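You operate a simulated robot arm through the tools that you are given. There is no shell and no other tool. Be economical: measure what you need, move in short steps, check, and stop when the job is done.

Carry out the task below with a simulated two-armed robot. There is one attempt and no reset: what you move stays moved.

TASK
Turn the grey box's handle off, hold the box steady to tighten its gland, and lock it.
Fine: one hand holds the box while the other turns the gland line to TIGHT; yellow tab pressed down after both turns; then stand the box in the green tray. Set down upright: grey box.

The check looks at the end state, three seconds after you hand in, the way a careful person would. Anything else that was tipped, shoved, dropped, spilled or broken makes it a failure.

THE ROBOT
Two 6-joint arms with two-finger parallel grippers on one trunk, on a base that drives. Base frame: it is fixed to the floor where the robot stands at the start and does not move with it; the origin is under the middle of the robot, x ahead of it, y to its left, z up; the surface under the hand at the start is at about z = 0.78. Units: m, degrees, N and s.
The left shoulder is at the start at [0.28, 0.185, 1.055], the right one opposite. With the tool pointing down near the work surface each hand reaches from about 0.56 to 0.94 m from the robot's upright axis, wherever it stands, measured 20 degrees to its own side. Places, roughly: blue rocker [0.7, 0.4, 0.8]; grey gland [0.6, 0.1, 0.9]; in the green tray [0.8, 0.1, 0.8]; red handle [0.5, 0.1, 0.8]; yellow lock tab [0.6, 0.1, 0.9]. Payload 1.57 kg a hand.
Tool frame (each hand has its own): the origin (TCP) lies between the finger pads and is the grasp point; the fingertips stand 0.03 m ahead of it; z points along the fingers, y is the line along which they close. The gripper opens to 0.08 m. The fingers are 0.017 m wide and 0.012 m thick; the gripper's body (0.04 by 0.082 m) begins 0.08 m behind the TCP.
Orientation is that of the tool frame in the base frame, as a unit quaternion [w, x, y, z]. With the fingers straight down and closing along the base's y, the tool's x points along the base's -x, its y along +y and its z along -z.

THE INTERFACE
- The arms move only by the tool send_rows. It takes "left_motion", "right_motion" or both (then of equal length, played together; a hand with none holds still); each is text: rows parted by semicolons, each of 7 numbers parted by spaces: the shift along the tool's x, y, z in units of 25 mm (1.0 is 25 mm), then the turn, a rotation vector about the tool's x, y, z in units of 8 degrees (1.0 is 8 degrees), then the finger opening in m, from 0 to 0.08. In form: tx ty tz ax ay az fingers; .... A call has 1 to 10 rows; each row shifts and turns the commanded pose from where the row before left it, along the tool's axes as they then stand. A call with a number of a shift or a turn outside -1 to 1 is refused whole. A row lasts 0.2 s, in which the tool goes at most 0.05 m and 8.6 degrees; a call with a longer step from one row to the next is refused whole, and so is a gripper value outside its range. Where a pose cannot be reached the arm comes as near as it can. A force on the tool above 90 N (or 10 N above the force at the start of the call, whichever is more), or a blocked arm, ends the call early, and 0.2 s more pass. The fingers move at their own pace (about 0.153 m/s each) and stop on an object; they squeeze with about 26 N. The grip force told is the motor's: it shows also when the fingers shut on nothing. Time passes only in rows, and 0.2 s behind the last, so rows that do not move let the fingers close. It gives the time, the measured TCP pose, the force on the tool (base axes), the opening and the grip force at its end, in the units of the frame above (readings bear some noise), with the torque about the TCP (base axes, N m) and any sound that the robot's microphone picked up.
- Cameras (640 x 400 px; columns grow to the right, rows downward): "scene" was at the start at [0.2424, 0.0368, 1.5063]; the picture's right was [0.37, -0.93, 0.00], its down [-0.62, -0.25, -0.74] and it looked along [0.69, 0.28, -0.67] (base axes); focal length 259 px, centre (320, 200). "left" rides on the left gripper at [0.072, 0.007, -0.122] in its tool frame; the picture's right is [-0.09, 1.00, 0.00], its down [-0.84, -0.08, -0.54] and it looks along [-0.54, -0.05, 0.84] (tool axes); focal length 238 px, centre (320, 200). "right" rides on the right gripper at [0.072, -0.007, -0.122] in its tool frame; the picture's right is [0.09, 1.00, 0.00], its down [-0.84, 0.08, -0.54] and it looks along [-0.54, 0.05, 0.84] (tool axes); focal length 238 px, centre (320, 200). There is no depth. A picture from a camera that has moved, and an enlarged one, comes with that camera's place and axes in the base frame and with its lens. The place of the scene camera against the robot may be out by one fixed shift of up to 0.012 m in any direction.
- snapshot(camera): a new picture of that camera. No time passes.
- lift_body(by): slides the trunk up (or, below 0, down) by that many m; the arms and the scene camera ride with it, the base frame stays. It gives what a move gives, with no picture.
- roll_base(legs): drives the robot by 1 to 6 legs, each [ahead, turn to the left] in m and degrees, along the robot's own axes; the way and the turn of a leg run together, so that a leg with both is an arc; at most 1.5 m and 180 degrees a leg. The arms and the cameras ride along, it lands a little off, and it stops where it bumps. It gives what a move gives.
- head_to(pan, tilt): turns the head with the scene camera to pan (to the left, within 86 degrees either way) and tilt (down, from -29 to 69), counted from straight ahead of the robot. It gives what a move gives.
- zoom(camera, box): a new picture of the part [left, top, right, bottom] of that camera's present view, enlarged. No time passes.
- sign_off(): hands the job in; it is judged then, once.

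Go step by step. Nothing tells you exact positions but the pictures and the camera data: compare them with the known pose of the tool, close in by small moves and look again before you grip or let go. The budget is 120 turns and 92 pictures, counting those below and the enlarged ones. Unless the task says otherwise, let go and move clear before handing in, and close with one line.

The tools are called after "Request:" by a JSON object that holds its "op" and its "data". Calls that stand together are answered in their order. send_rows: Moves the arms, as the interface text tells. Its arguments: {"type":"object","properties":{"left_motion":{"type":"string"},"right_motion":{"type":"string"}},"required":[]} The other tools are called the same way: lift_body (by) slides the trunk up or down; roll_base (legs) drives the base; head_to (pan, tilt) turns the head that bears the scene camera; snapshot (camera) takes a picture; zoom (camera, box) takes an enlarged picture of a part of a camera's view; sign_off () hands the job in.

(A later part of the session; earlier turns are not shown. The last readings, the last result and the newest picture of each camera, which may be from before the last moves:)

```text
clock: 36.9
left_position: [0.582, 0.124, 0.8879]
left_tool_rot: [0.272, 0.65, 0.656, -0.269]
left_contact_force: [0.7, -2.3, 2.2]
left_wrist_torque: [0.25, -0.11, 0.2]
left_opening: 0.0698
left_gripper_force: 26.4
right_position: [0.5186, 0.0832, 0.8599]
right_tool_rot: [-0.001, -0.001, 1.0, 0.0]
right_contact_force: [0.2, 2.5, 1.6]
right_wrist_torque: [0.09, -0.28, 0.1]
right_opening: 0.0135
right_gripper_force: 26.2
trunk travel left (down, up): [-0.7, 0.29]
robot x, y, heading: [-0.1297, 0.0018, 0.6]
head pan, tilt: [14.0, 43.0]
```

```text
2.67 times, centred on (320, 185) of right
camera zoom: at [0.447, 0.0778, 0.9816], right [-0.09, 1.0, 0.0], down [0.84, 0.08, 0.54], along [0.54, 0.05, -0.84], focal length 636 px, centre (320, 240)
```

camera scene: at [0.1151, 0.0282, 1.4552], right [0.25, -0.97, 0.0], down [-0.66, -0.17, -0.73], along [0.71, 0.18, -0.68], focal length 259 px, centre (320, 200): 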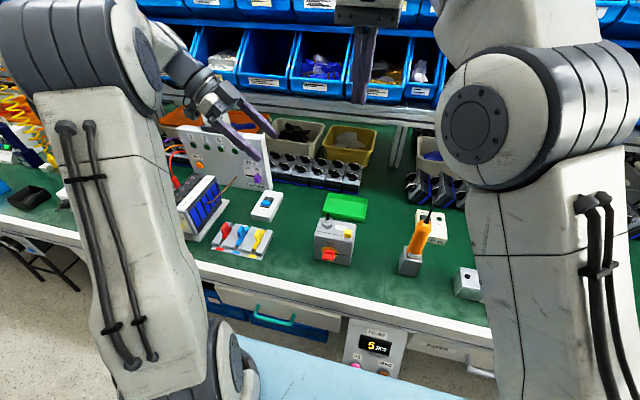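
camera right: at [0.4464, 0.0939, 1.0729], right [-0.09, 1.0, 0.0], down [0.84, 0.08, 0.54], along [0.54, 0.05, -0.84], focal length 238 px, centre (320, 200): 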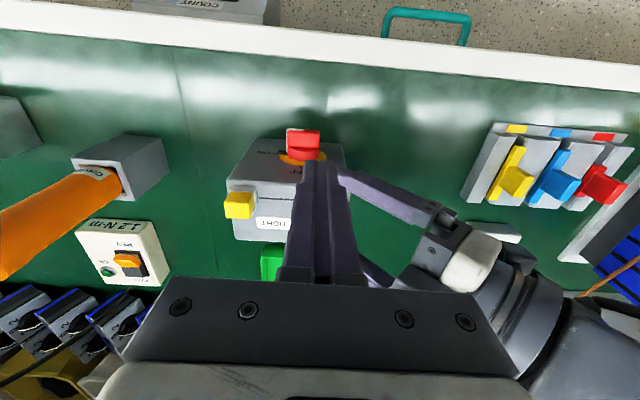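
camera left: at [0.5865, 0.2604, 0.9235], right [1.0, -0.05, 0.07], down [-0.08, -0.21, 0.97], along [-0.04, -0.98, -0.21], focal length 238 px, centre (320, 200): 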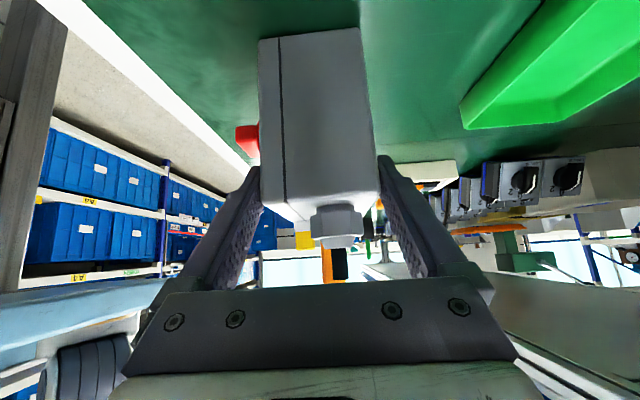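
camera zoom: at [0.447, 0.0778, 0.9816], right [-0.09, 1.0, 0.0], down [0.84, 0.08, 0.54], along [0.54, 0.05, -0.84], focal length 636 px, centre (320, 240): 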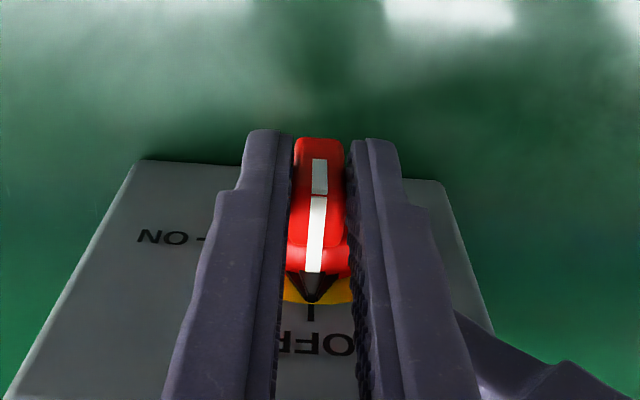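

The handle is now exactly at OFF. I release, rise and look at the gland line.

Request:
{"op": "send_rows", "data": {"right_motion": "0 0 0 0 0 0 0.05;0 0 0 0 0 0 0.05;0 0 -1 0 0 0 0.05;0 0 -1 0 0 0 0.06;0 0 -1 0 0 0 0.06;0 0 -1 0 0 0 0.06;0 0 -1 0 0 0 0.06;-0.8 0.4 -0.6 0 0 0 0.06;-0.8 0.4 0 0 0 0 0.06;0 0 0 0 0 0 0.06"}}

Request:
{"op": "zoom", "data": {"camera": "right", "box": [220, 80, 420, 260]}}

Request:
{"op": "zoom", "data": {"camera": "scene", "box": [280, 180, 400, 280]}}

```text
clock: 39.1
left_position: [0.5808, 0.1245, 0.8871]
left_tool_rot: [0.272, 0.65, 0.657, -0.269]
left_contact_force: [0.4, 1.3, 2.5]
left_wrist_torque: [0.16, -0.17, 0.03]
left_opening: 0.0698
left_gripper_force: 26.0
right_position: [0.559, 0.1062, 1.0025]
right_tool_rot: [-0.001, -0.001, 1.0, -0.001]
right_contact_force: [0.4, 0.4, 0.8]
right_wrist_torque: [-0.02, -0.02, 0.02]
right_opening: 0.0598
right_gripper_force: 0.0
trunk travel left (down, up): [-0.7, 0.29]
robot x, y, heading: [-0.1262, 0.0038, 0.5]
head pan, tilt: [14.0, 43.0]
```

```text
2.22 times, centred on (320, 170) of right
camera zoom: at [0.4877, 0.0997, 1.1233], right [-0.09, 1.0, 0.0], down [0.84, 0.08, 0.54], along [0.54, 0.05, -0.84], focal length 530 px, centre (320, 267)
```

zoom: 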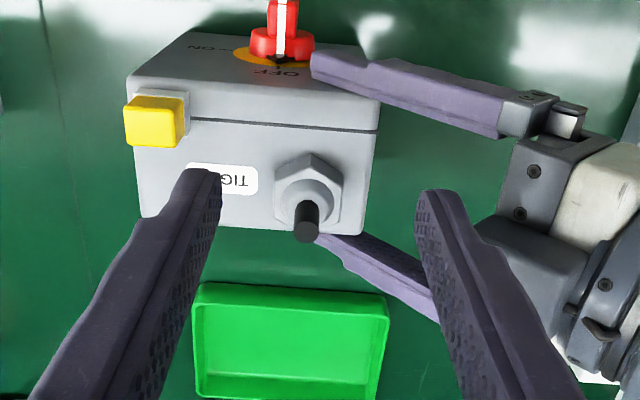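

```text
4.00 times, centred on (340, 230) of scene
camera zoom: at [0.1149, 0.0283, 1.4552], right [0.25, -0.97, 0.0], down [-0.66, -0.17, -0.73], along [0.71, 0.18, -0.68], focal length 1037 px, centre (240, 80)
```

zoom: 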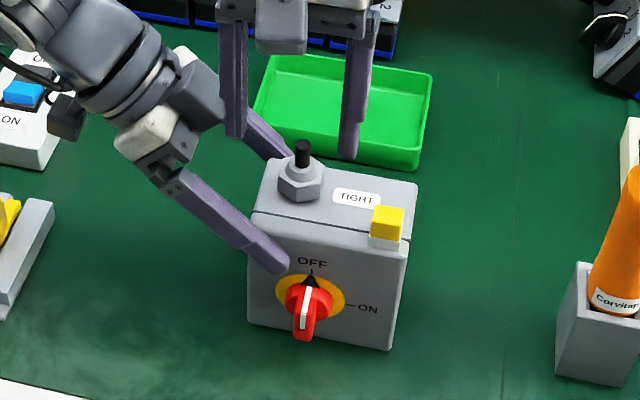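

Request:
{"op": "send_rows", "data": {"right_motion": "-1 0 0 0 0 0 0.06;-1 0 0 0 0 0 0.06;-1 0 0 0 0 0 0.06;-1 0 0 0 0 0 0.06;0 0 0 0 0 0 0.06"}}

Request:
{"op": "zoom", "data": {"camera": "right", "box": [240, 0, 400, 120]}}

```text
clock: 40.3
left_position: [0.5812, 0.1226, 0.8871]
left_tool_rot: [0.271, 0.65, 0.656, -0.27]
left_contact_force: [-0.2, -0.3, 2.3]
left_wrist_torque: [0.03, -0.11, 0.0]
left_opening: 0.0698
left_gripper_force: 25.9
right_position: [0.6584, 0.1024, 1.0047]
right_tool_rot: [-0.002, -0.001, 1.0, -0.001]
right_contact_force: [-0.2, -0.1, -0.1]
right_wrist_torque: [0.01, -0.02, 0.0]
right_opening: 0.0599
right_gripper_force: 0.2
trunk travel left (down, up): [-0.7, 0.29]
robot x, y, heading: [-0.1309, 0.0029, 0.4]
head pan, tilt: [14.0, 43.0]
```

```text
3.33 times, centred on (320, 60) of right
camera zoom: at [0.5877, 0.0979, 1.1248], right [-0.09, 1.0, 0.0], down [0.84, 0.08, 0.54], along [0.54, 0.05, -0.84], focal length 794 px, centre (320, 667)
```

zoom: 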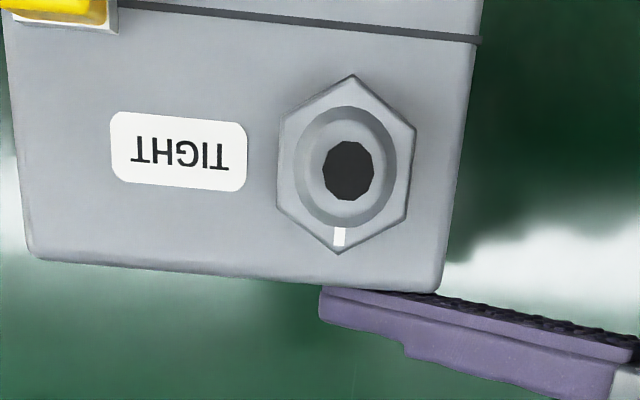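

The gland's white line points to +x, and TIGHT lies toward −y, so it needs a 90° clockwise turn. The gland is at (0.589, 0.104). I'll start with the hand yawed −60° (the hex is symmetric) so the sweep ends at +30°, clear of the left hand.

Request:
{"op": "send_rows", "data": {"right_motion": "0.92 0.02 0 0 0 0 0.055;0.92 0.02 0 0 0 0 0.055;0.92 0.02 0 0 0 0 0.055;0 0 0 0 0 -1 0.055;0 0 0 0 0 -1 0.055;0 0 0 0 0 -1 0.055;0 0 0 0 0 -1 0.055;0 0 0 0 0 -1 0.055;0 0 0 0 0 -1 0.055;0 0 0 0 0 -1 0.055"}}

Request:
{"op": "send_rows", "data": {"right_motion": "0 0 0 0 0 -0.5 0.055;0 0 0 0 0 0 0.055"}}

Request:
{"op": "snapshot", "data": {"camera": "right"}}

```text
clock: 42.5
left_position: [0.5808, 0.123, 0.8875]
left_tool_rot: [0.272, 0.65, 0.657, -0.269]
left_contact_force: [0.1, -0.1, 2.1]
left_wrist_torque: [-0.03, -0.13, 0.0]
left_opening: 0.0694
left_gripper_force: 25.9
right_position: [0.5904, 0.1053, 1.0014]
right_tool_rot: [-0.001, -0.471, 0.882, 0.0]
right_contact_force: [0.2, 0.1, 0.3]
right_wrist_torque: [-0.01, -0.01, -0.02]
right_opening: 0.0552
right_gripper_force: 0.1
trunk travel left (down, up): [-0.7, 0.29]
robot x, y, heading: [-0.1297, 0.0003, 0.4]
head pan, tilt: [14.0, 43.0]
```

```text
clock: 43.1
left_position: [0.5818, 0.1237, 0.8879]
left_tool_rot: [0.272, 0.65, 0.657, -0.269]
left_contact_force: [0.0, -0.6, 0.6]
left_wrist_torque: [0.0, -0.11, 0.02]
left_opening: 0.0696
left_gripper_force: 26.3
right_position: [0.5904, 0.1064, 1.0007]
right_tool_rot: [0.0, -0.501, 0.865, -0.001]
right_contact_force: [-0.1, -0.5, 0.3]
right_wrist_torque: [-0.01, 0.02, 0.01]
right_opening: 0.0549
right_gripper_force: 0.0
trunk travel left (down, up): [-0.7, 0.29]
robot x, y, heading: [-0.1302, 0.0023, 0.5]
head pan, tilt: [14.0, 43.0]
```

```text
57 pictures are left
camera right: at [0.5613, 0.0414, 1.1217], right [-0.91, 0.42, 0.0], down [0.35, 0.77, 0.54], along [0.22, 0.49, -0.84], focal length 238 px, centre (320, 200)
```

right: 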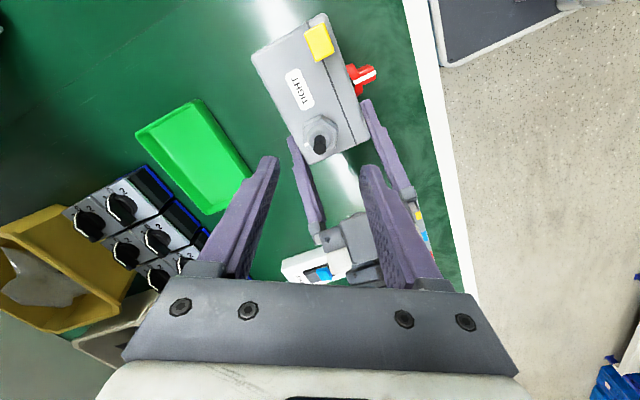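

Request:
{"op": "send_rows", "data": {"right_motion": "0.14 0 0.65 0 0 0 0.055;0 0 0.65 0 0 0 0.055;0 0 0.65 0 0 0 0.055;0 0 0.6 0 0 0 0.055;0 0 0 0 0 0 0.055"}}

Request:
{"op": "zoom", "data": {"camera": "right", "box": [240, 80, 400, 200]}}

Request:
{"op": "zoom", "data": {"camera": "scene", "box": [280, 180, 400, 280]}}

```text
clock: 44.3
left_position: [0.5815, 0.1236, 0.8876]
left_tool_rot: [0.272, 0.65, 0.657, -0.269]
left_contact_force: [-0.5, 0.0, 0.9]
left_wrist_torque: [0.01, -0.1, -0.02]
left_opening: 0.0697
left_gripper_force: 25.8
right_position: [0.5884, 0.1024, 0.9372]
right_tool_rot: [0.0, -0.501, 0.866, 0.0]
right_contact_force: [-0.4, -0.2, -0.2]
right_wrist_torque: [0.01, 0.02, -0.03]
right_opening: 0.0549
right_gripper_force: 0.1
trunk travel left (down, up): [-0.7, 0.29]
robot x, y, heading: [-0.131, 0.0008, 0.5]
head pan, tilt: [14.0, 43.0]
```

```text
3.33 times, centred on (320, 140) of right
camera zoom: at [0.5581, 0.0376, 1.0581], right [-0.91, 0.42, 0.0], down [0.35, 0.76, 0.54], along [0.23, 0.49, -0.84], focal length 794 px, centre (320, 400)
```

zoom: 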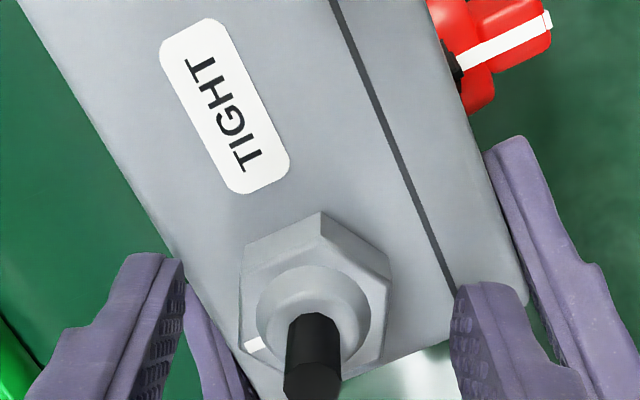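

```text
4.00 times, centred on (340, 230) of scene
camera zoom: at [0.115, 0.0283, 1.4552], right [0.25, -0.97, 0.0], down [-0.66, -0.17, -0.73], along [0.71, 0.18, -0.68], focal length 1037 px, centre (240, 80)
```

zoom: 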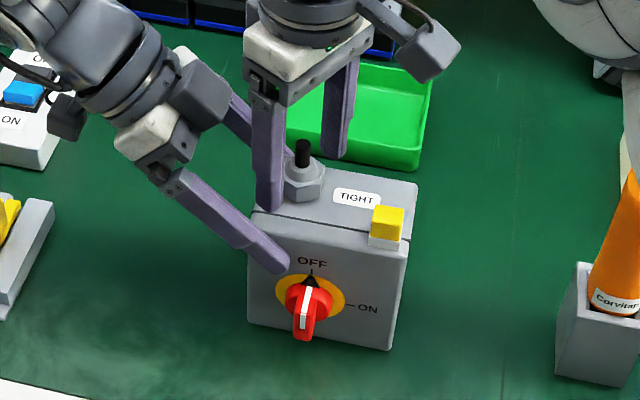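

Request:
{"op": "send_rows", "data": {"right_motion": "-0.12 0 0.05 0 0 0 0.055;0 0 0 0 0 0 0;0 0 0 0 0 0 0;0 0 0 0 0 0 0"}}

Request:
{"op": "zoom", "data": {"camera": "right", "box": [240, 80, 400, 200]}}

```text
clock: 45.3
left_position: [0.5809, 0.1249, 0.8881]
left_tool_rot: [0.27, 0.651, 0.656, -0.27]
left_contact_force: [-10.5, 8.7, 6.7]
left_wrist_torque: [-0.09, -0.52, -0.21]
left_opening: 0.0699
left_gripper_force: 26.0
right_position: [0.589, 0.1041, 0.936]
right_tool_rot: [-0.001, -0.5, 0.866, -0.001]
right_contact_force: [12.2, -9.5, -0.2]
right_wrist_torque: [-0.22, -0.38, 0.05]
right_opening: 0.0296
right_gripper_force: 25.7
trunk travel left (down, up): [-0.7, 0.29]
robot x, y, heading: [-0.1302, 0.0011, 0.6]
head pan, tilt: [14.0, 43.0]
```

```text
3.33 times, centred on (320, 140) of right
camera zoom: at [0.5597, 0.04, 1.0573], right [-0.91, 0.42, 0.0], down [0.35, 0.77, 0.54], along [0.23, 0.49, -0.84], focal length 794 px, centre (320, 400)
```

zoom: 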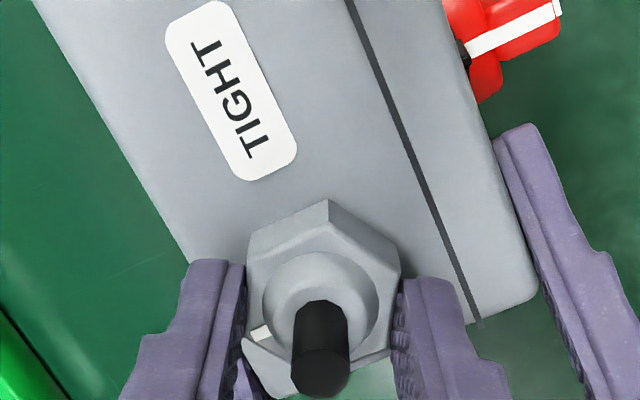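

Firm grip on the hex flats. I turn clockwise 80° first.

Request:
{"op": "send_rows", "data": {"right_motion": "0 -0.08 0 0 0 0 0;0 0 0 0 0 1 0;0 0 0 0 0 1 0;0 0 0 0 0 1 0;0 0 0 0 0 1 0;0 0 0 0 0 1 0"}}

Request:
{"op": "zoom", "data": {"camera": "right", "box": [240, 80, 400, 200]}}

```text
clock: 46.7
left_position: [0.5806, 0.1245, 0.886]
left_tool_rot: [0.271, 0.65, 0.657, -0.269]
left_contact_force: [-9.9, 15.4, 4.9]
left_wrist_torque: [-0.18, -0.06, -0.06]
left_opening: 0.0699
left_gripper_force: 26.4
right_position: [0.591, 0.1037, 0.9362]
right_tool_rot: [-0.001, -0.173, 0.985, -0.002]
right_contact_force: [8.8, -15.8, -1.1]
right_wrist_torque: [-0.43, -0.19, 0.07]
right_opening: 0.0298
right_gripper_force: 25.7
trunk travel left (down, up): [-0.7, 0.29]
robot x, y, heading: [-0.131, 0.0042, 0.4]
head pan, tilt: [14.0, 43.0]
```

```text
3.33 times, centred on (320, 140) of right
camera zoom: at [0.5263, 0.0744, 1.0574], right [-0.43, 0.9, 0.0], down [0.76, 0.36, 0.54], along [0.49, 0.23, -0.84], focal length 794 px, centre (320, 400)
```

zoom: 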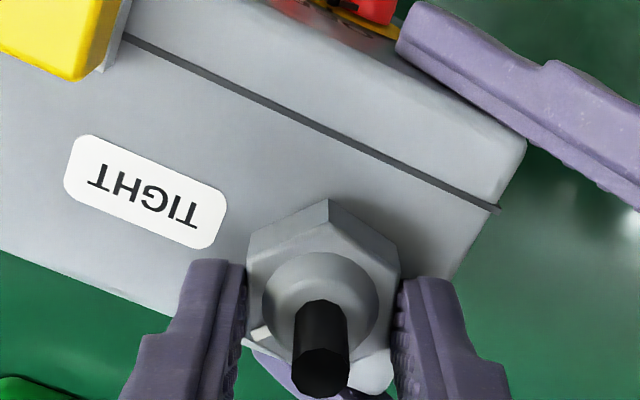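

Request:
{"op": "send_rows", "data": {"right_motion": "0 -0.08 0 0 0 1 0;0 0 0 0 0 1 0;0 0 0 0 0 1 0;0 0 0 0 0 1 0;0 0 0 0 0 1 0;0 0 0 0 0 1 0;0 0 0 0 0 0.25 0;0 0 0 0 0 0 0"}}

Request:
{"op": "zoom", "data": {"camera": "right", "box": [240, 80, 400, 200]}}

Request:
{"op": "zoom", "data": {"camera": "scene", "box": [280, 180, 400, 280]}}

```text
clock: 48.5
left_position: [0.5814, 0.1242, 0.8882]
left_tool_rot: [0.271, 0.65, 0.657, -0.268]
left_contact_force: [-0.2, 15.3, 2.8]
left_wrist_torque: [-0.21, -0.26, -0.14]
left_opening: 0.0698
left_gripper_force: 26.1
right_position: [0.5909, 0.1027, 0.9372]
right_tool_rot: [0.0, 0.26, 0.966, -0.002]
right_contact_force: [0.7, -14.5, -0.3]
right_wrist_torque: [-0.44, 0.14, 0.2]
right_opening: 0.0298
right_gripper_force: 26.1
trunk travel left (down, up): [-0.7, 0.29]
robot x, y, heading: [-0.1272, 0.0028, 0.7]
head pan, tilt: [14.0, 43.0]
```

```text
3.33 times, centred on (320, 140) of right
camera zoom: at [0.5262, 0.1337, 1.0574], right [0.42, 0.91, 0.0], down [0.76, -0.35, 0.54], along [0.49, -0.23, -0.84], focal length 794 px, centre (320, 400)
```

zoom: 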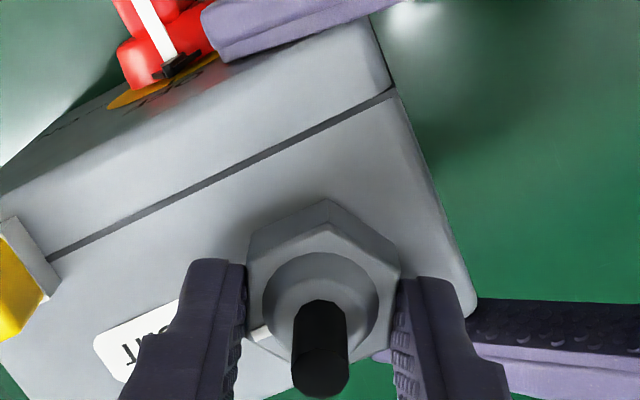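

```text
4.00 times, centred on (340, 230) of scene
camera zoom: at [0.1152, 0.0283, 1.4552], right [0.25, -0.97, 0.0], down [-0.66, -0.17, -0.73], along [0.71, 0.18, -0.68], focal length 1037 px, centre (240, 80)
```

zoom: 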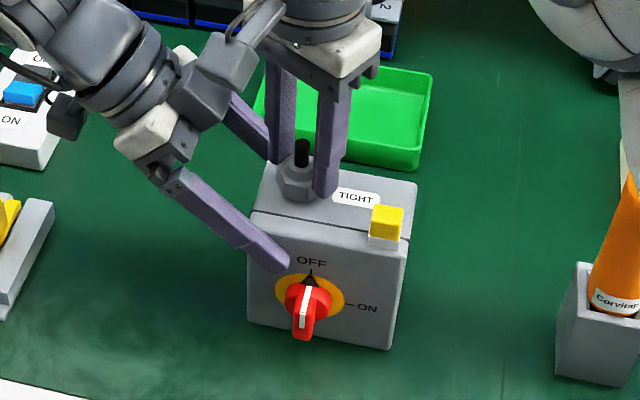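

Request:
{"op": "send_rows", "data": {"right_motion": "0 0 0 0 0 0 0.04;0 0 0 0 0 0 0.04;0 0 -1 0 0 0 0.04;0 0 -1 0 0 0 0.04;0 0 -1 0 0 0 0.04;0 0 0 0 0 -1 0.04;0 0 0 0 0 -1 0.04;0 0 0 0 0 -1 0.04;0 0 0 0 0 -0.75 0.04;0 0 0 0 0 0 0.04"}}

Request:
{"op": "send_rows", "data": {"right_motion": "-1 -0.2 0 0 0 0 0.02;-1 -0.2 0 0 0 0 0;-0.8 -0.2 0 0 0 0 0;0 0 0 0 0 0 0"}}

Request:
{"op": "zoom", "data": {"camera": "right", "box": [240, 0, 400, 120]}}

```text
clock: 50.7
left_position: [0.5797, 0.1228, 0.8877]
left_tool_rot: [0.272, 0.65, 0.657, -0.269]
left_contact_force: [-0.6, 1.3, 0.6]
left_wrist_torque: [0.3, -0.03, 0.03]
left_opening: 0.0698
left_gripper_force: 26.1
right_position: [0.5909, 0.1028, 1.0117]
right_tool_rot: [-0.001, -0.002, 1.0, -0.001]
right_contact_force: [-0.6, -0.5, 0.2]
right_wrist_torque: [0.03, -0.01, -0.02]
right_opening: 0.0399
right_gripper_force: 0.0
trunk travel left (down, up): [-0.7, 0.29]
robot x, y, heading: [-0.1273, 0.0019, 0.5]
head pan, tilt: [14.0, 43.0]
```

```text
clock: 51.7
left_position: [0.5815, 0.1238, 0.8886]
left_tool_rot: [0.273, 0.65, 0.656, -0.269]
left_contact_force: [0.2, 0.7, -0.2]
left_wrist_torque: [0.15, -0.08, 0.01]
left_opening: 0.0694
left_gripper_force: 26.0
right_position: [0.6615, 0.0883, 1.0091]
right_tool_rot: [-0.002, 0.0, 1.0, -0.001]
right_contact_force: [0.3, -0.4, -0.3]
right_wrist_torque: [-0.01, -0.01, 0.0]
right_opening: 0.0001
right_gripper_force: 21.2
trunk travel left (down, up): [-0.7, 0.29]
robot x, y, heading: [-0.1287, -0.0025, 0.4]
head pan, tilt: [14.0, 43.0]
```

```text
3.33 times, centred on (320, 60) of right
camera zoom: at [0.5899, 0.0826, 1.1305], right [-0.09, 1.0, 0.0], down [0.84, 0.08, 0.54], along [0.54, 0.05, -0.84], focal length 794 px, centre (320, 667)
```

zoom: 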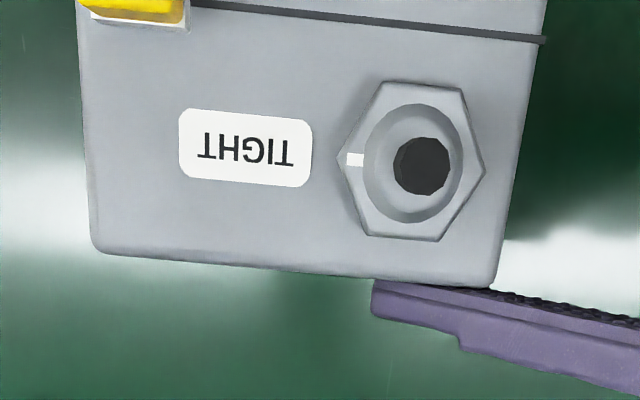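

The gland line now points straight at TIGHT. Next is the yellow tab, at about (0.558, 0.040).

Request:
{"op": "send_rows", "data": {"right_motion": "0.83 -0.386 0 0 0 0 0;0.83 -0.386 0 0 0 0 0;0.83 -0.386 0 0 0 0 0;0.83 -0.386 0 0 0 0 0;0.83 -0.386 0 0 0 0 0;0 0 1 0 0 0 0;0 0 0 0 0 0 0"}}

Request:
{"op": "zoom", "data": {"camera": "right", "box": [240, 80, 400, 200]}}

Request:
{"op": "zoom", "data": {"camera": "scene", "box": [280, 180, 400, 280]}}

```text
clock: 53.3
left_position: [0.5809, 0.1243, 0.8878]
left_tool_rot: [0.271, 0.65, 0.656, -0.27]
left_contact_force: [-1.3, -0.2, -0.5]
left_wrist_torque: [0.16, -0.06, 0.0]
left_opening: 0.0698
left_gripper_force: 26.1
right_position: [0.556, 0.0389, 0.9837]
right_tool_rot: [0.0, -0.001, 1.0, 0.0]
right_contact_force: [0.6, 0.0, -0.1]
right_wrist_torque: [-0.02, -0.03, -0.03]
right_opening: 0.0
right_gripper_force: 21.4
trunk travel left (down, up): [-0.7, 0.29]
robot x, y, heading: [-0.1285, -0.0029, 0.4]
head pan, tilt: [14.0, 43.0]
```

```text
3.33 times, centred on (320, 140) of right
camera zoom: at [0.4844, 0.0322, 1.1056], right [-0.09, 1.0, 0.0], down [0.84, 0.08, 0.54], along [0.54, 0.05, -0.84], focal length 794 px, centre (320, 400)
```

zoom: 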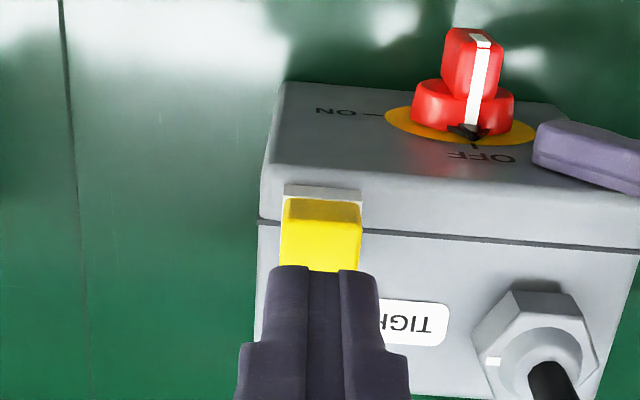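

```text
4.00 times, centred on (340, 230) of scene
camera zoom: at [0.115, 0.0283, 1.4552], right [0.25, -0.97, 0.0], down [-0.66, -0.17, -0.73], along [0.71, 0.18, -0.68], focal length 1037 px, centre (240, 80)
```

zoom: 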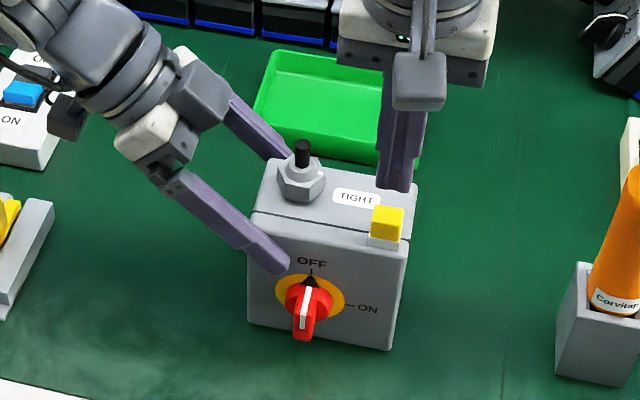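

Request:
{"op": "send_rows", "data": {"right_motion": "-0.15 0 0.7 0 0 0 0;0 0 0.7 0 0 0 0;0 0 0.2 0 0 0 0;0 0 0.2 0 0 0 0"}}

Request:
{"op": "zoom", "data": {"camera": "scene", "box": [280, 180, 400, 280]}}

```text
clock: 54.3
left_position: [0.5807, 0.1244, 0.8882]
left_tool_rot: [0.273, 0.649, 0.658, -0.268]
left_contact_force: [0.0, -1.2, 0.1]
left_wrist_torque: [0.36, -0.02, 0.05]
left_opening: 0.0695
left_gripper_force: 25.7
right_position: [0.5606, 0.0396, 0.9415]
right_tool_rot: [0.0, 0.0, 1.0, 0.0]
right_contact_force: [-1.0, -0.5, 3.8]
right_wrist_torque: [0.0, 0.03, 0.0]
right_opening: 0.0
right_gripper_force: 21.1
trunk travel left (down, up): [-0.7, 0.29]
robot x, y, heading: [-0.1316, 0.0002, 0.4]
head pan, tilt: [14.0, 43.0]
```

```text
4.00 times, centred on (340, 230) of scene
camera zoom: at [0.115, 0.0282, 1.4553], right [0.25, -0.97, 0.0], down [-0.66, -0.17, -0.73], along [0.71, 0.18, -0.68], focal length 1037 px, centre (240, 80)
```

zoom: 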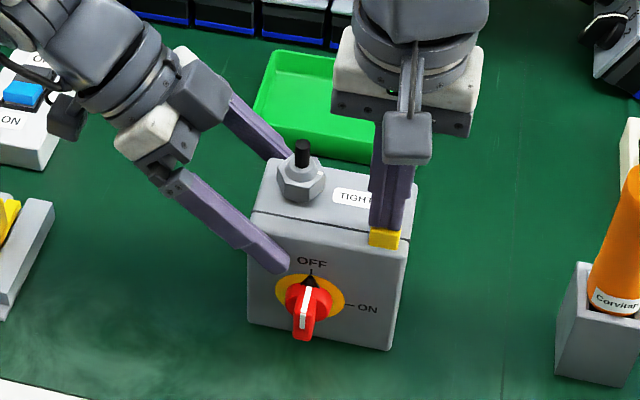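

Contact at tip z≈0.912 with about 4 N. I press on until it bottoms out.

Request:
{"op": "send_rows", "data": {"right_motion": "0 0 0.12 0 0 0 0;0 0 0.12 0 0 0 0;0 0 0.12 0 0 0 0"}}

Request:
{"op": "zoom", "data": {"camera": "scene", "box": [320, 190, 380, 240]}}

```text
clock: 55.1
left_position: [0.5812, 0.1237, 0.8875]
left_tool_rot: [0.272, 0.649, 0.658, -0.268]
left_contact_force: [6.7, -4.6, -10.5]
left_wrist_torque: [0.55, -0.1, 0.38]
left_opening: 0.0699
left_gripper_force: 25.7
right_position: [0.5599, 0.0398, 0.9345]
right_tool_rot: [0.002, 0.0, 1.0, 0.0]
right_contact_force: [-7.8, 0.9, 33.9]
right_wrist_torque: [0.04, 0.26, 0.23]
right_opening: 0.0001
right_gripper_force: 21.6
trunk travel left (down, up): [-0.7, 0.29]
robot x, y, heading: [-0.1307, 0.0021, 0.5]
head pan, tilt: [14.0, 43.0]
```

```text
8.00 times, centred on (350, 215) of scene
camera zoom: at [0.1143, 0.0281, 1.4556], right [0.25, -0.97, 0.0], down [-0.66, -0.17, -0.73], along [0.71, 0.18, -0.68], focal length 2074 px, centre (80, 80)
```

zoom: 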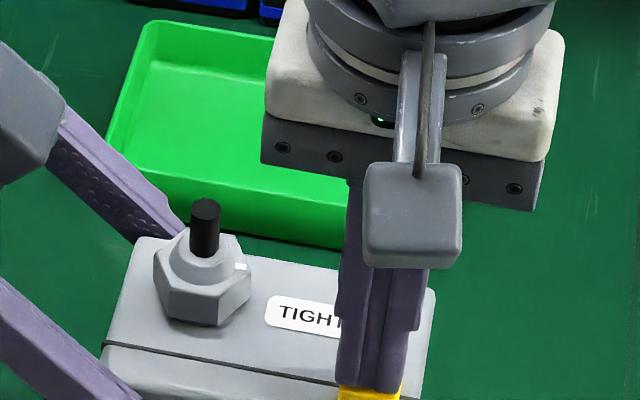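

Request:
{"op": "send_rows", "data": {"right_motion": "0 0 -1 0 0 0 0;0 0 -1 0 0 0 0;0 0 -0.5 0 0 0 0;0 -0.6 0 0 0 0 0;0 0 0 0 0 0 0"}}

Request:
{"op": "zoom", "data": {"camera": "scene", "box": [290, 190, 390, 280]}}

Request:
{"op": "zoom", "data": {"camera": "right", "box": [260, 80, 420, 200]}}

```text
clock: 56.3
left_position: [0.5812, 0.1237, 0.8881]
left_tool_rot: [0.272, 0.65, 0.657, -0.269]
left_contact_force: [0.2, -0.7, -0.3]
left_wrist_torque: [-0.04, 0.07, -0.02]
left_opening: 0.0698
left_gripper_force: 26.5
right_position: [0.5618, 0.0245, 0.9933]
right_tool_rot: [0.0, -0.001, 1.0, -0.001]
right_contact_force: [0.7, 0.4, 0.1]
right_wrist_torque: [0.0, -0.01, 0.0]
right_opening: 0.0
right_gripper_force: 21.2
trunk travel left (down, up): [-0.7, 0.29]
robot x, y, heading: [-0.1301, 0.0005, 0.4]
head pan, tilt: [14.0, 43.0]
```

```text
4.44 times, centred on (340, 235) of scene
camera zoom: at [0.1152, 0.0283, 1.4552], right [0.25, -0.97, 0.0], down [-0.66, -0.17, -0.73], along [0.71, 0.18, -0.68], focal length 1152 px, centre (231, 44)
```

zoom: 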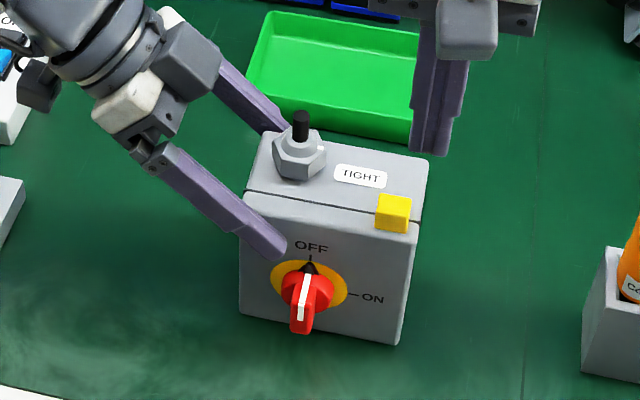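

```text
3.33 times, centred on (340, 140) of right
camera zoom: at [0.4898, 0.0188, 1.115], right [-0.09, 1.0, 0.0], down [0.84, 0.08, 0.54], along [0.54, 0.05, -0.84], focal length 794 px, centre (253, 400)
```

zoom: 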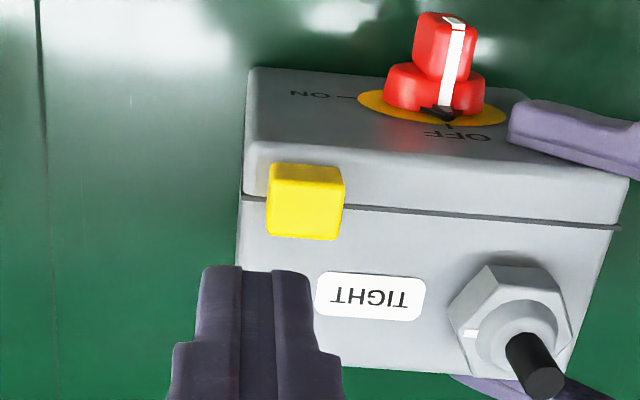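

The tab is fully seated; handle OFF, gland TIGHT, tab down. Now I'll bring the right hand, yawed 90°, over the box's middle to grip front and back for the carry.

Request:
{"op": "send_rows", "data": {"right_motion": "0 0 -0.4 0 0 -1 0;0 0 0 0 0 -1 0.03;0 0 0 0 0 -1 0.05;0 0 0 0 0 -1 0.08;0 0 0 0 0 -1 0.08;0 0 0 0 0 -1 0.08;0 0 0 0 0 -1 0.08;0 0 0 0 0 -1 0.08;0 0 0 0 0 -1 0.08;0 0 0 0 0 -1 0.08"}}

Request:
{"op": "send_rows", "data": {"right_motion": "0 0 0 0 0 -1 0.08;-0.8 -0.4 0 0 0 -0.25 0.08;-0.8 -0.4 0 0 0 0 0.08;0 0 0 0 0 0 0.08"}}

Request:
{"op": "snapshot", "data": {"camera": "right"}}

```text
clock: 58.5
left_position: [0.5819, 0.1243, 0.8868]
left_tool_rot: [0.273, 0.649, 0.657, -0.269]
left_contact_force: [0.4, -0.6, 0.4]
left_wrist_torque: [-0.26, -0.02, 0.1]
left_opening: 0.0697
left_gripper_force: 25.3
right_position: [0.5603, 0.0232, 1.0042]
right_tool_rot: [0.0, -0.644, 0.765, -0.001]
right_contact_force: [0.2, 0.0, 0.4]
right_wrist_torque: [-0.03, 0.01, 0.0]
right_opening: 0.0799
right_gripper_force: 0.0
trunk travel left (down, up): [-0.7, 0.29]
robot x, y, heading: [-0.1295, -0.0001, 0.5]
head pan, tilt: [14.0, 43.0]
```

```text
clock: 59.5
left_position: [0.5812, 0.1235, 0.8875]
left_tool_rot: [0.272, 0.65, 0.657, -0.269]
left_contact_force: [0.2, 0.8, 1.2]
left_wrist_torque: [-0.16, 0.0, 0.02]
left_opening: 0.0699
left_gripper_force: 25.8
right_position: [0.5827, 0.0653, 1.005]
right_tool_rot: [0.0, 0.708, -0.706, 0.0]
right_contact_force: [-0.1, 0.2, 0.3]
right_wrist_torque: [0.0, 0.03, 0.0]
right_opening: 0.0802
right_gripper_force: 0.0
trunk travel left (down, up): [-0.7, 0.29]
robot x, y, heading: [-0.1278, -0.0003, 0.3]
head pan, tilt: [14.0, 43.0]
```

```text
43 pictures are left
camera right: at [0.5893, -0.006, 1.1263], right [-1.0, -0.09, 0.0], down [-0.08, 0.84, 0.54], along [-0.05, 0.54, -0.84], focal length 238 px, centre (320, 200)
```

right: 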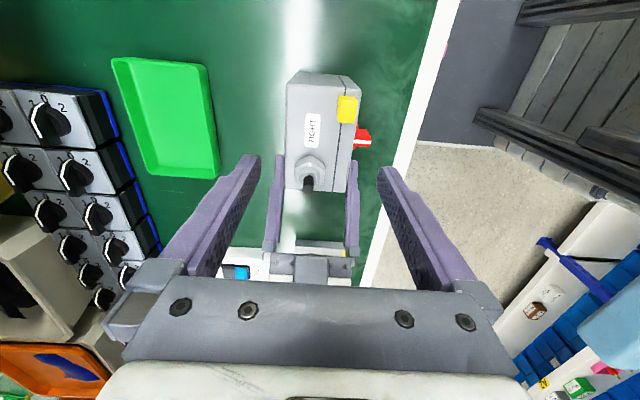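

Request:
{"op": "send_rows", "data": {"right_motion": "0 0.06 0.9 0 0 0 0.08;0 0 0.9 0 0 0 0.08;0 0 0.7 0 0 0 0.08;0 0 0 0 0 0 0.08"}}

Request:
{"op": "zoom", "data": {"camera": "right", "box": [220, 50, 420, 210]}}

```text
clock: 60.5
left_position: [0.5813, 0.1237, 0.8866]
left_tool_rot: [0.271, 0.65, 0.657, -0.269]
left_contact_force: [-0.8, 0.3, 2.2]
left_wrist_torque: [-0.06, 0.02, -0.02]
left_opening: 0.0699
left_gripper_force: 26.1
right_position: [0.5807, 0.0639, 0.9401]
right_tool_rot: [0.001, 0.708, -0.706, 0.001]
right_contact_force: [0.0, -0.1, -0.6]
right_wrist_torque: [0.03, 0.0, -0.01]
right_opening: 0.0799
right_gripper_force: 0.0
trunk travel left (down, up): [-0.7, 0.29]
robot x, y, heading: [-0.1324, 0.0018, 0.3]
head pan, tilt: [14.0, 43.0]
```

```text
2.50 times, centred on (320, 130) of right
camera zoom: at [0.5871, -0.0071, 1.0614], right [-1.0, -0.09, 0.0], down [-0.08, 0.84, 0.54], along [-0.05, 0.54, -0.84], focal length 596 px, centre (320, 375)
```

zoom: 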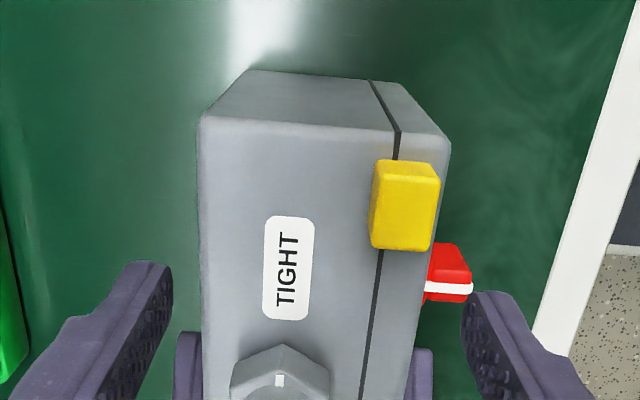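

Well centred. I descend to just above the handle disc level and close.

Request:
{"op": "send_rows", "data": {"right_motion": "0 0 0.8 0 0 0 0.08;0 0 0.85 0 0 0 0.08;0 0 0 0 0 0 0.08;0 0 0 0 0 0 0;0 0 0 0 0 0 0;0 0 0 0 0 0 0"}}

Request:
{"op": "zoom", "data": {"camera": "scene", "box": [280, 180, 400, 280]}}

```text
clock: 61.9
left_position: [0.5808, 0.1233, 0.8883]
left_tool_rot: [0.272, 0.65, 0.656, -0.27]
left_contact_force: [-5.7, 1.9, 5.4]
left_wrist_torque: [0.09, 0.0, -0.46]
left_opening: 0.0696
left_gripper_force: 26.1
right_position: [0.581, 0.0634, 0.898]
right_tool_rot: [0.0, 0.708, -0.706, 0.001]
right_contact_force: [6.2, -1.2, -2.6]
right_wrist_torque: [-0.22, -0.24, 0.16]
right_opening: 0.0698
right_gripper_force: 26.6
trunk travel left (down, up): [-0.7, 0.29]
robot x, y, heading: [-0.1294, -0.003, 0.4]
head pan, tilt: [14.0, 43.0]
```

```text
4.00 times, centred on (340, 230) of scene
camera zoom: at [0.1151, 0.0283, 1.4551], right [0.25, -0.97, 0.0], down [-0.66, -0.17, -0.73], along [0.71, 0.18, -0.68], focal length 1037 px, centre (240, 80)
```

zoom: 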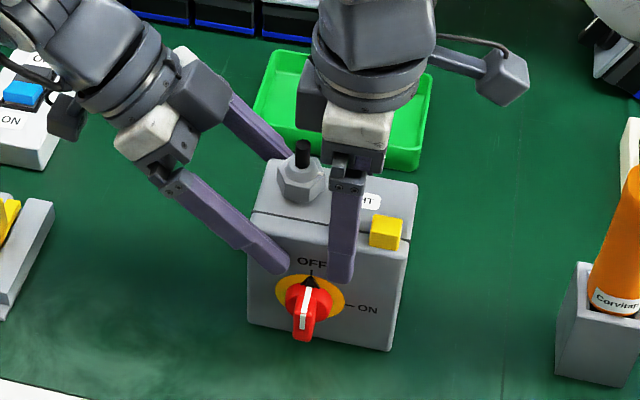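

Right grip is firm at the middle. I release the left hand, back it out along its axis and then raise it.

Request:
{"op": "send_rows", "data": {"left_motion": "0 0 0 0 0 0 0.08;0 0 0 0 0 0 0.08;0 0 -0.8 0 0 0 0.08;0 0 -1 0 0 0 0.08;0 0 -1 0 0 0 0.08;0 0 -1 0 0 0 0.08;0 0 -1 0 0 0 0.08;-0.7 0 -0.7 0 0 0 0.08;-0.7 0 -0.7 0 0 0 0.08;-0.7 0 -0.7 0 0 0 0.08"}}

Request:
{"op": "send_rows", "data": {"left_motion": "-0.7 0 -0.7 0 0 0 0.08;-0.7 0 -0.7 0 0 0 0.08;0 -1 0 0 0 0 0.08;0 -1 0 0 0 0 0.08", "right_motion": "0 0 -0.4 0 0 0 0;0 0 -0.4 0 0 0 0;0 0 -0.4 0 0 0 0;0 0 0 0 0 0 0"}}

Request:
{"op": "snapshot", "data": {"camera": "scene"}}

```text
clock: 64.1
left_position: [0.5795, 0.2092, 1.0467]
left_tool_rot: [0.271, 0.65, 0.657, -0.27]
left_contact_force: [0.3, 0.7, -0.3]
left_wrist_torque: [0.01, -0.02, 0.02]
left_opening: 0.08
left_gripper_force: 0.1
right_position: [0.5815, 0.0654, 0.8985]
right_tool_rot: [0.001, 0.708, -0.706, 0.0]
right_contact_force: [-0.7, -0.2, 0.0]
right_wrist_torque: [-0.03, 0.0, -0.05]
right_opening: 0.0698
right_gripper_force: 26.0
trunk travel left (down, up): [-0.7, 0.29]
robot x, y, heading: [-0.1341, 0.002, 0.6]
head pan, tilt: [14.0, 43.0]
```

```text
clock: 65.1
left_position: [0.531, 0.2065, 1.0959]
left_tool_rot: [0.271, 0.65, 0.656, -0.271]
left_contact_force: [0.5, -0.2, 0.6]
left_wrist_torque: [-0.02, -0.02, 0.01]
left_opening: 0.08
left_gripper_force: 0.1
right_position: [0.5827, 0.0637, 0.9299]
right_tool_rot: [0.002, 0.707, -0.707, 0.0]
right_contact_force: [0.6, -0.9, -4.0]
right_wrist_torque: [-0.04, 0.0, -0.02]
right_opening: 0.0698
right_gripper_force: 26.0
trunk travel left (down, up): [-0.7, 0.29]
robot x, y, heading: [-0.133, 0.0019, 0.5]
head pan, tilt: [14.0, 43.0]
```

```text
40 pictures are left
camera scene: at [0.1154, 0.0282, 1.4551], right [0.25, -0.97, 0.0], down [-0.66, -0.17, -0.73], along [0.71, 0.18, -0.68], focal length 259 px, centre (320, 200)
```

scene: 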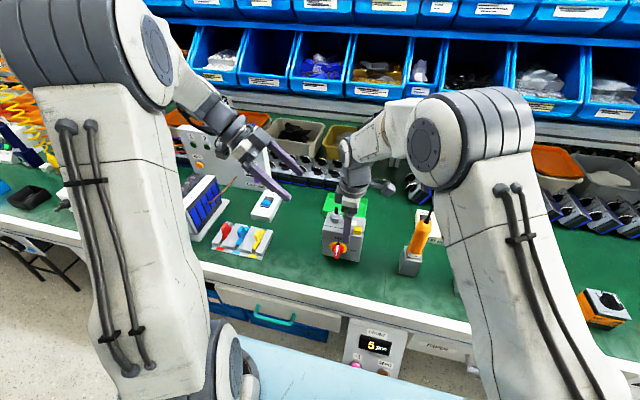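

Box lifted cleanly (about 4 N). The tray's center is about (0.781, 0.100). I raise more, shift the box +y, and pull the left hand back before driving forward.

Request:
{"op": "send_rows", "data": {"left_motion": "0 -1 0 0 0 0 0.08;0 -1 0 0 0 0 0.08;0 -1 0 0 0 0 0.08;0 -1 0 0 0 0 0.08;0 0 0 0 0 0 0.08;0 0 0 0 0 0 0.08;0 0 0 0 0 0 0.08", "right_motion": "0 0 -0.4 0 0 0 0;0 0 -0.4 0 0 0 0;0 0 -0.4 0 0 0 0;-0.4 0 0 0 0 0 0;-0.4 0 0 0 0 0 0;-0.3 0 0 0 0 0 0;0 0 0 0 0 0 0"}}

Request:
{"op": "roll_base", "data": {"legs": [[0.17, 0]]}}

Request:
{"op": "snapshot", "data": {"camera": "right"}}

Request:
{"op": "snapshot", "data": {"camera": "scene"}}

```text
clock: 66.7
left_position: [0.4309, 0.2069, 1.0949]
left_tool_rot: [0.272, 0.65, 0.656, -0.269]
left_contact_force: [0.3, -0.2, -0.8]
left_wrist_torque: [0.0, -0.01, -0.02]
left_opening: 0.08
left_gripper_force: 0.0
right_position: [0.5791, 0.0928, 0.9588]
right_tool_rot: [0.001, 0.707, -0.707, 0.0]
right_contact_force: [1.3, -0.5, -3.0]
right_wrist_torque: [-0.04, 0.0, -0.04]
right_opening: 0.0694
right_gripper_force: 25.9
trunk travel left (down, up): [-0.7, 0.29]
robot x, y, heading: [-0.1334, -0.0004, 0.3]
head pan, tilt: [14.0, 43.0]
```

```text
clock: 68.2
left_position: [0.6022, 0.2044, 1.0951]
left_tool_rot: [0.271, 0.651, 0.655, -0.27]
left_contact_force: [0.2, 0.1, 0.8]
left_wrist_torque: [0.01, -0.05, -0.01]
left_opening: 0.0798
left_gripper_force: 0.1
right_position: [0.75, 0.0906, 0.9603]
right_tool_rot: [0.0, -0.707, 0.707, -0.001]
right_contact_force: [-0.9, -0.2, -3.1]
right_wrist_torque: [-0.06, -0.02, -0.01]
right_opening: 0.0696
right_gripper_force: 26.2
trunk travel left (down, up): [-0.7, 0.29]
robot x, y, heading: [0.0378, 0.003, 0.4]
head pan, tilt: [14.0, 43.0]
```

```text
39 pictures are left
camera right: at [0.7574, 0.0199, 1.0811], right [-1.0, -0.09, 0.0], down [-0.08, 0.84, 0.54], along [-0.05, 0.54, -0.84], focal length 238 px, centre (320, 200)
```

right: 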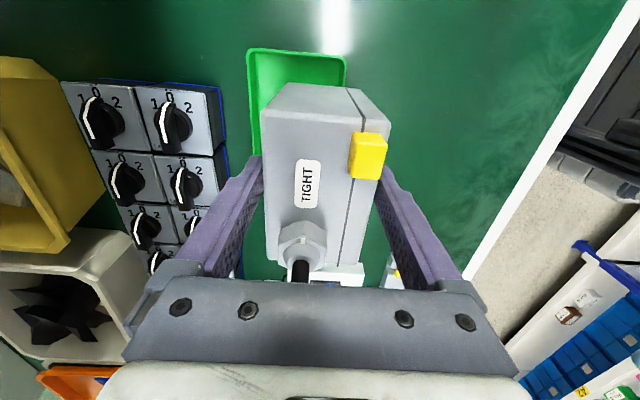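

```text
38 pictures are left
camera scene: at [0.2848, 0.0285, 1.4552], right [0.25, -0.97, 0.0], down [-0.66, -0.17, -0.73], along [0.71, 0.18, -0.68], focal length 259 px, centre (320, 200)
```

scene: 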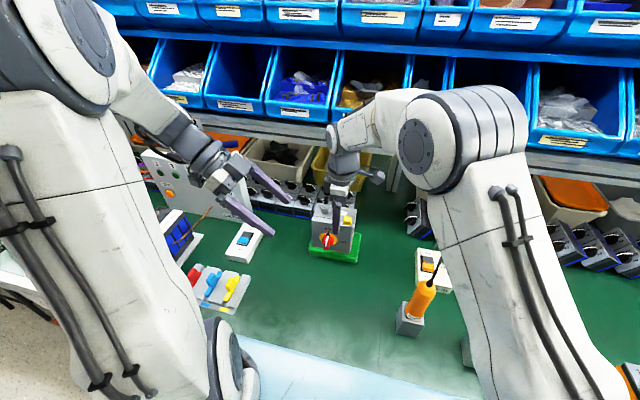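

The tray is at x 0.731–0.83, and its near edge is at y 0.026. The box needs +0.03 in x and about −0.005 in y.

Request:
{"op": "send_rows", "data": {"right_motion": "0.2 -0.4 0 0 0 0 0;0 -0.4 0 0 0 0 0;0 -0.4 0 0 0 0 0;0 0 0.6 0 0 0 0;0 0 0.4 0 0 0 0;0 0 0 0 0 0 0"}}

Request:
{"op": "snapshot", "data": {"camera": "right"}}

Request:
{"op": "zoom", "data": {"camera": "scene", "box": [270, 180, 390, 280]}}

Request:
{"op": "snapshot", "data": {"camera": "left"}}

```text
clock: 69.5
left_position: [0.6029, 0.2058, 1.0961]
left_tool_rot: [0.272, 0.651, 0.656, -0.27]
left_contact_force: [0.6, -0.3, 0.6]
left_wrist_torque: [0.02, -0.03, 0.03]
left_opening: 0.08
left_gripper_force: 0.0
right_position: [0.7815, 0.0857, 0.9347]
right_tool_rot: [-0.001, -0.706, 0.708, 0.0]
right_contact_force: [0.8, -0.7, -3.4]
right_wrist_torque: [-0.05, -0.02, 0.02]
right_opening: 0.0699
right_gripper_force: 25.4
trunk travel left (down, up): [-0.7, 0.29]
robot x, y, heading: [0.039, -0.0003, 0.3]
head pan, tilt: [14.0, 43.0]
```

```text
37 pictures are left
camera right: at [0.7874, 0.0162, 1.0551], right [-1.0, -0.09, 0.0], down [-0.08, 0.84, 0.54], along [-0.05, 0.54, -0.84], focal length 238 px, centre (320, 200)
```

right: 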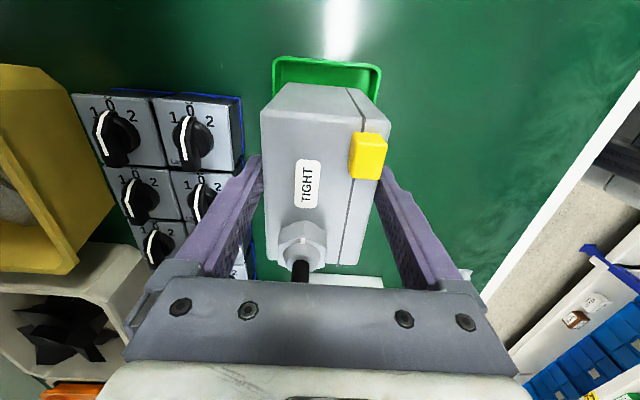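

```text
4.00 times, centred on (330, 230) of scene
camera zoom: at [0.2852, 0.0285, 1.4551], right [0.25, -0.97, 0.0], down [-0.66, -0.17, -0.73], along [0.71, 0.18, -0.68], focal length 1037 px, centre (280, 80)
```

zoom: 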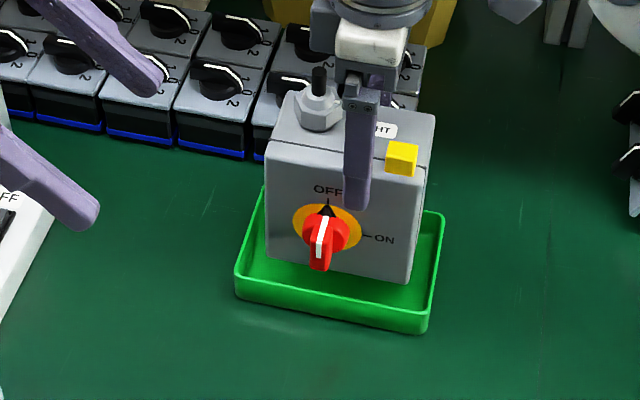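

```text
35 pictures are left
camera left: at [0.6087, 0.3419, 1.131], right [1.0, -0.06, 0.06], down [-0.08, -0.21, 0.97], along [-0.04, -0.98, -0.21], focal length 238 px, centre (320, 200)
```

left: 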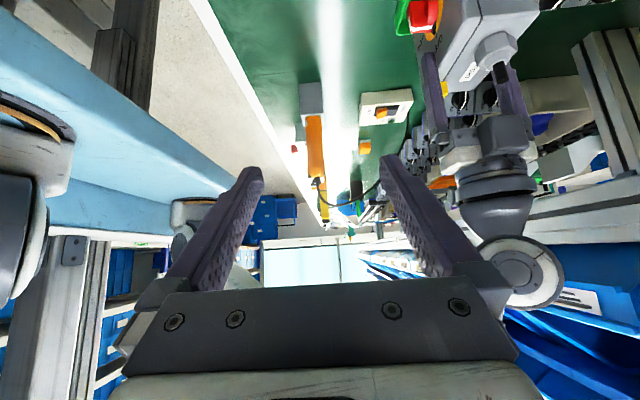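

By the scene view, the box is centred over the tray with about 15 mm margin on all sides. I lower it gently.

Request:
{"op": "send_rows", "data": {"right_motion": "0 0 0.4 0 0 0 0;0 0 0.4 0 0 0 0;0 0 0.3 0 0 0 0;0 0 0.12 0 0 0 0;0 0 0 0 0 0 0"}}

Request:
{"op": "zoom", "data": {"camera": "scene", "box": [270, 180, 390, 280]}}

```text
clock: 70.8
left_position: [0.6034, 0.2044, 1.0951]
left_tool_rot: [0.271, 0.651, 0.655, -0.27]
left_contact_force: [-0.8, 0.1, 1.0]
left_wrist_torque: [-0.02, 0.01, 0.02]
left_opening: 0.0801
left_gripper_force: 0.1
right_position: [0.7809, 0.0849, 0.9046]
right_tool_rot: [-0.001, -0.706, 0.708, -0.001]
right_contact_force: [0.9, 0.2, -3.4]
right_wrist_torque: [-0.03, 0.01, -0.02]
right_opening: 0.0696
right_gripper_force: 26.2
trunk travel left (down, up): [-0.7, 0.29]
robot x, y, heading: [0.0404, -0.0001, 0.1]
head pan, tilt: [14.0, 43.0]
```

```text
4.00 times, centred on (330, 230) of scene
camera zoom: at [0.2852, 0.0285, 1.4551], right [0.25, -0.97, 0.0], down [-0.66, -0.17, -0.73], along [0.71, 0.18, -0.68], focal length 1037 px, centre (280, 80)
```

zoom: 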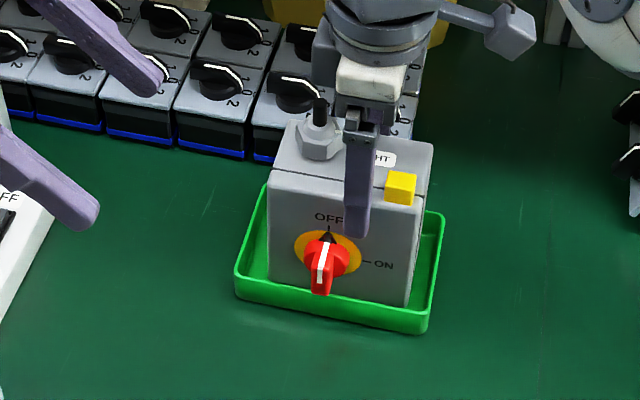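

Request:
{"op": "send_rows", "data": {"right_motion": "0 0 0.08 0 0 0 0;0 0 0.06 0 0 0 0;0 0 0 0 0 0 0"}}

```text
clock: 71.5
left_position: [0.602, 0.2041, 1.0961]
left_tool_rot: [0.271, 0.652, 0.655, -0.269]
left_contact_force: [0.2, -0.5, 0.3]
left_wrist_torque: [-0.03, -0.02, 0.0]
left_opening: 0.0802
left_gripper_force: 0.0
right_position: [0.7805, 0.086, 0.9013]
right_tool_rot: [0.0, 0.707, -0.707, 0.001]
right_contact_force: [-1.6, -1.7, 8.9]
right_wrist_torque: [-0.06, 0.4, 0.01]
right_opening: 0.0699
right_gripper_force: 25.7
trunk travel left (down, up): [-0.7, 0.29]
robot x, y, heading: [0.0399, 0.0028, -0.0]
head pan, tilt: [14.0, 43.0]
```

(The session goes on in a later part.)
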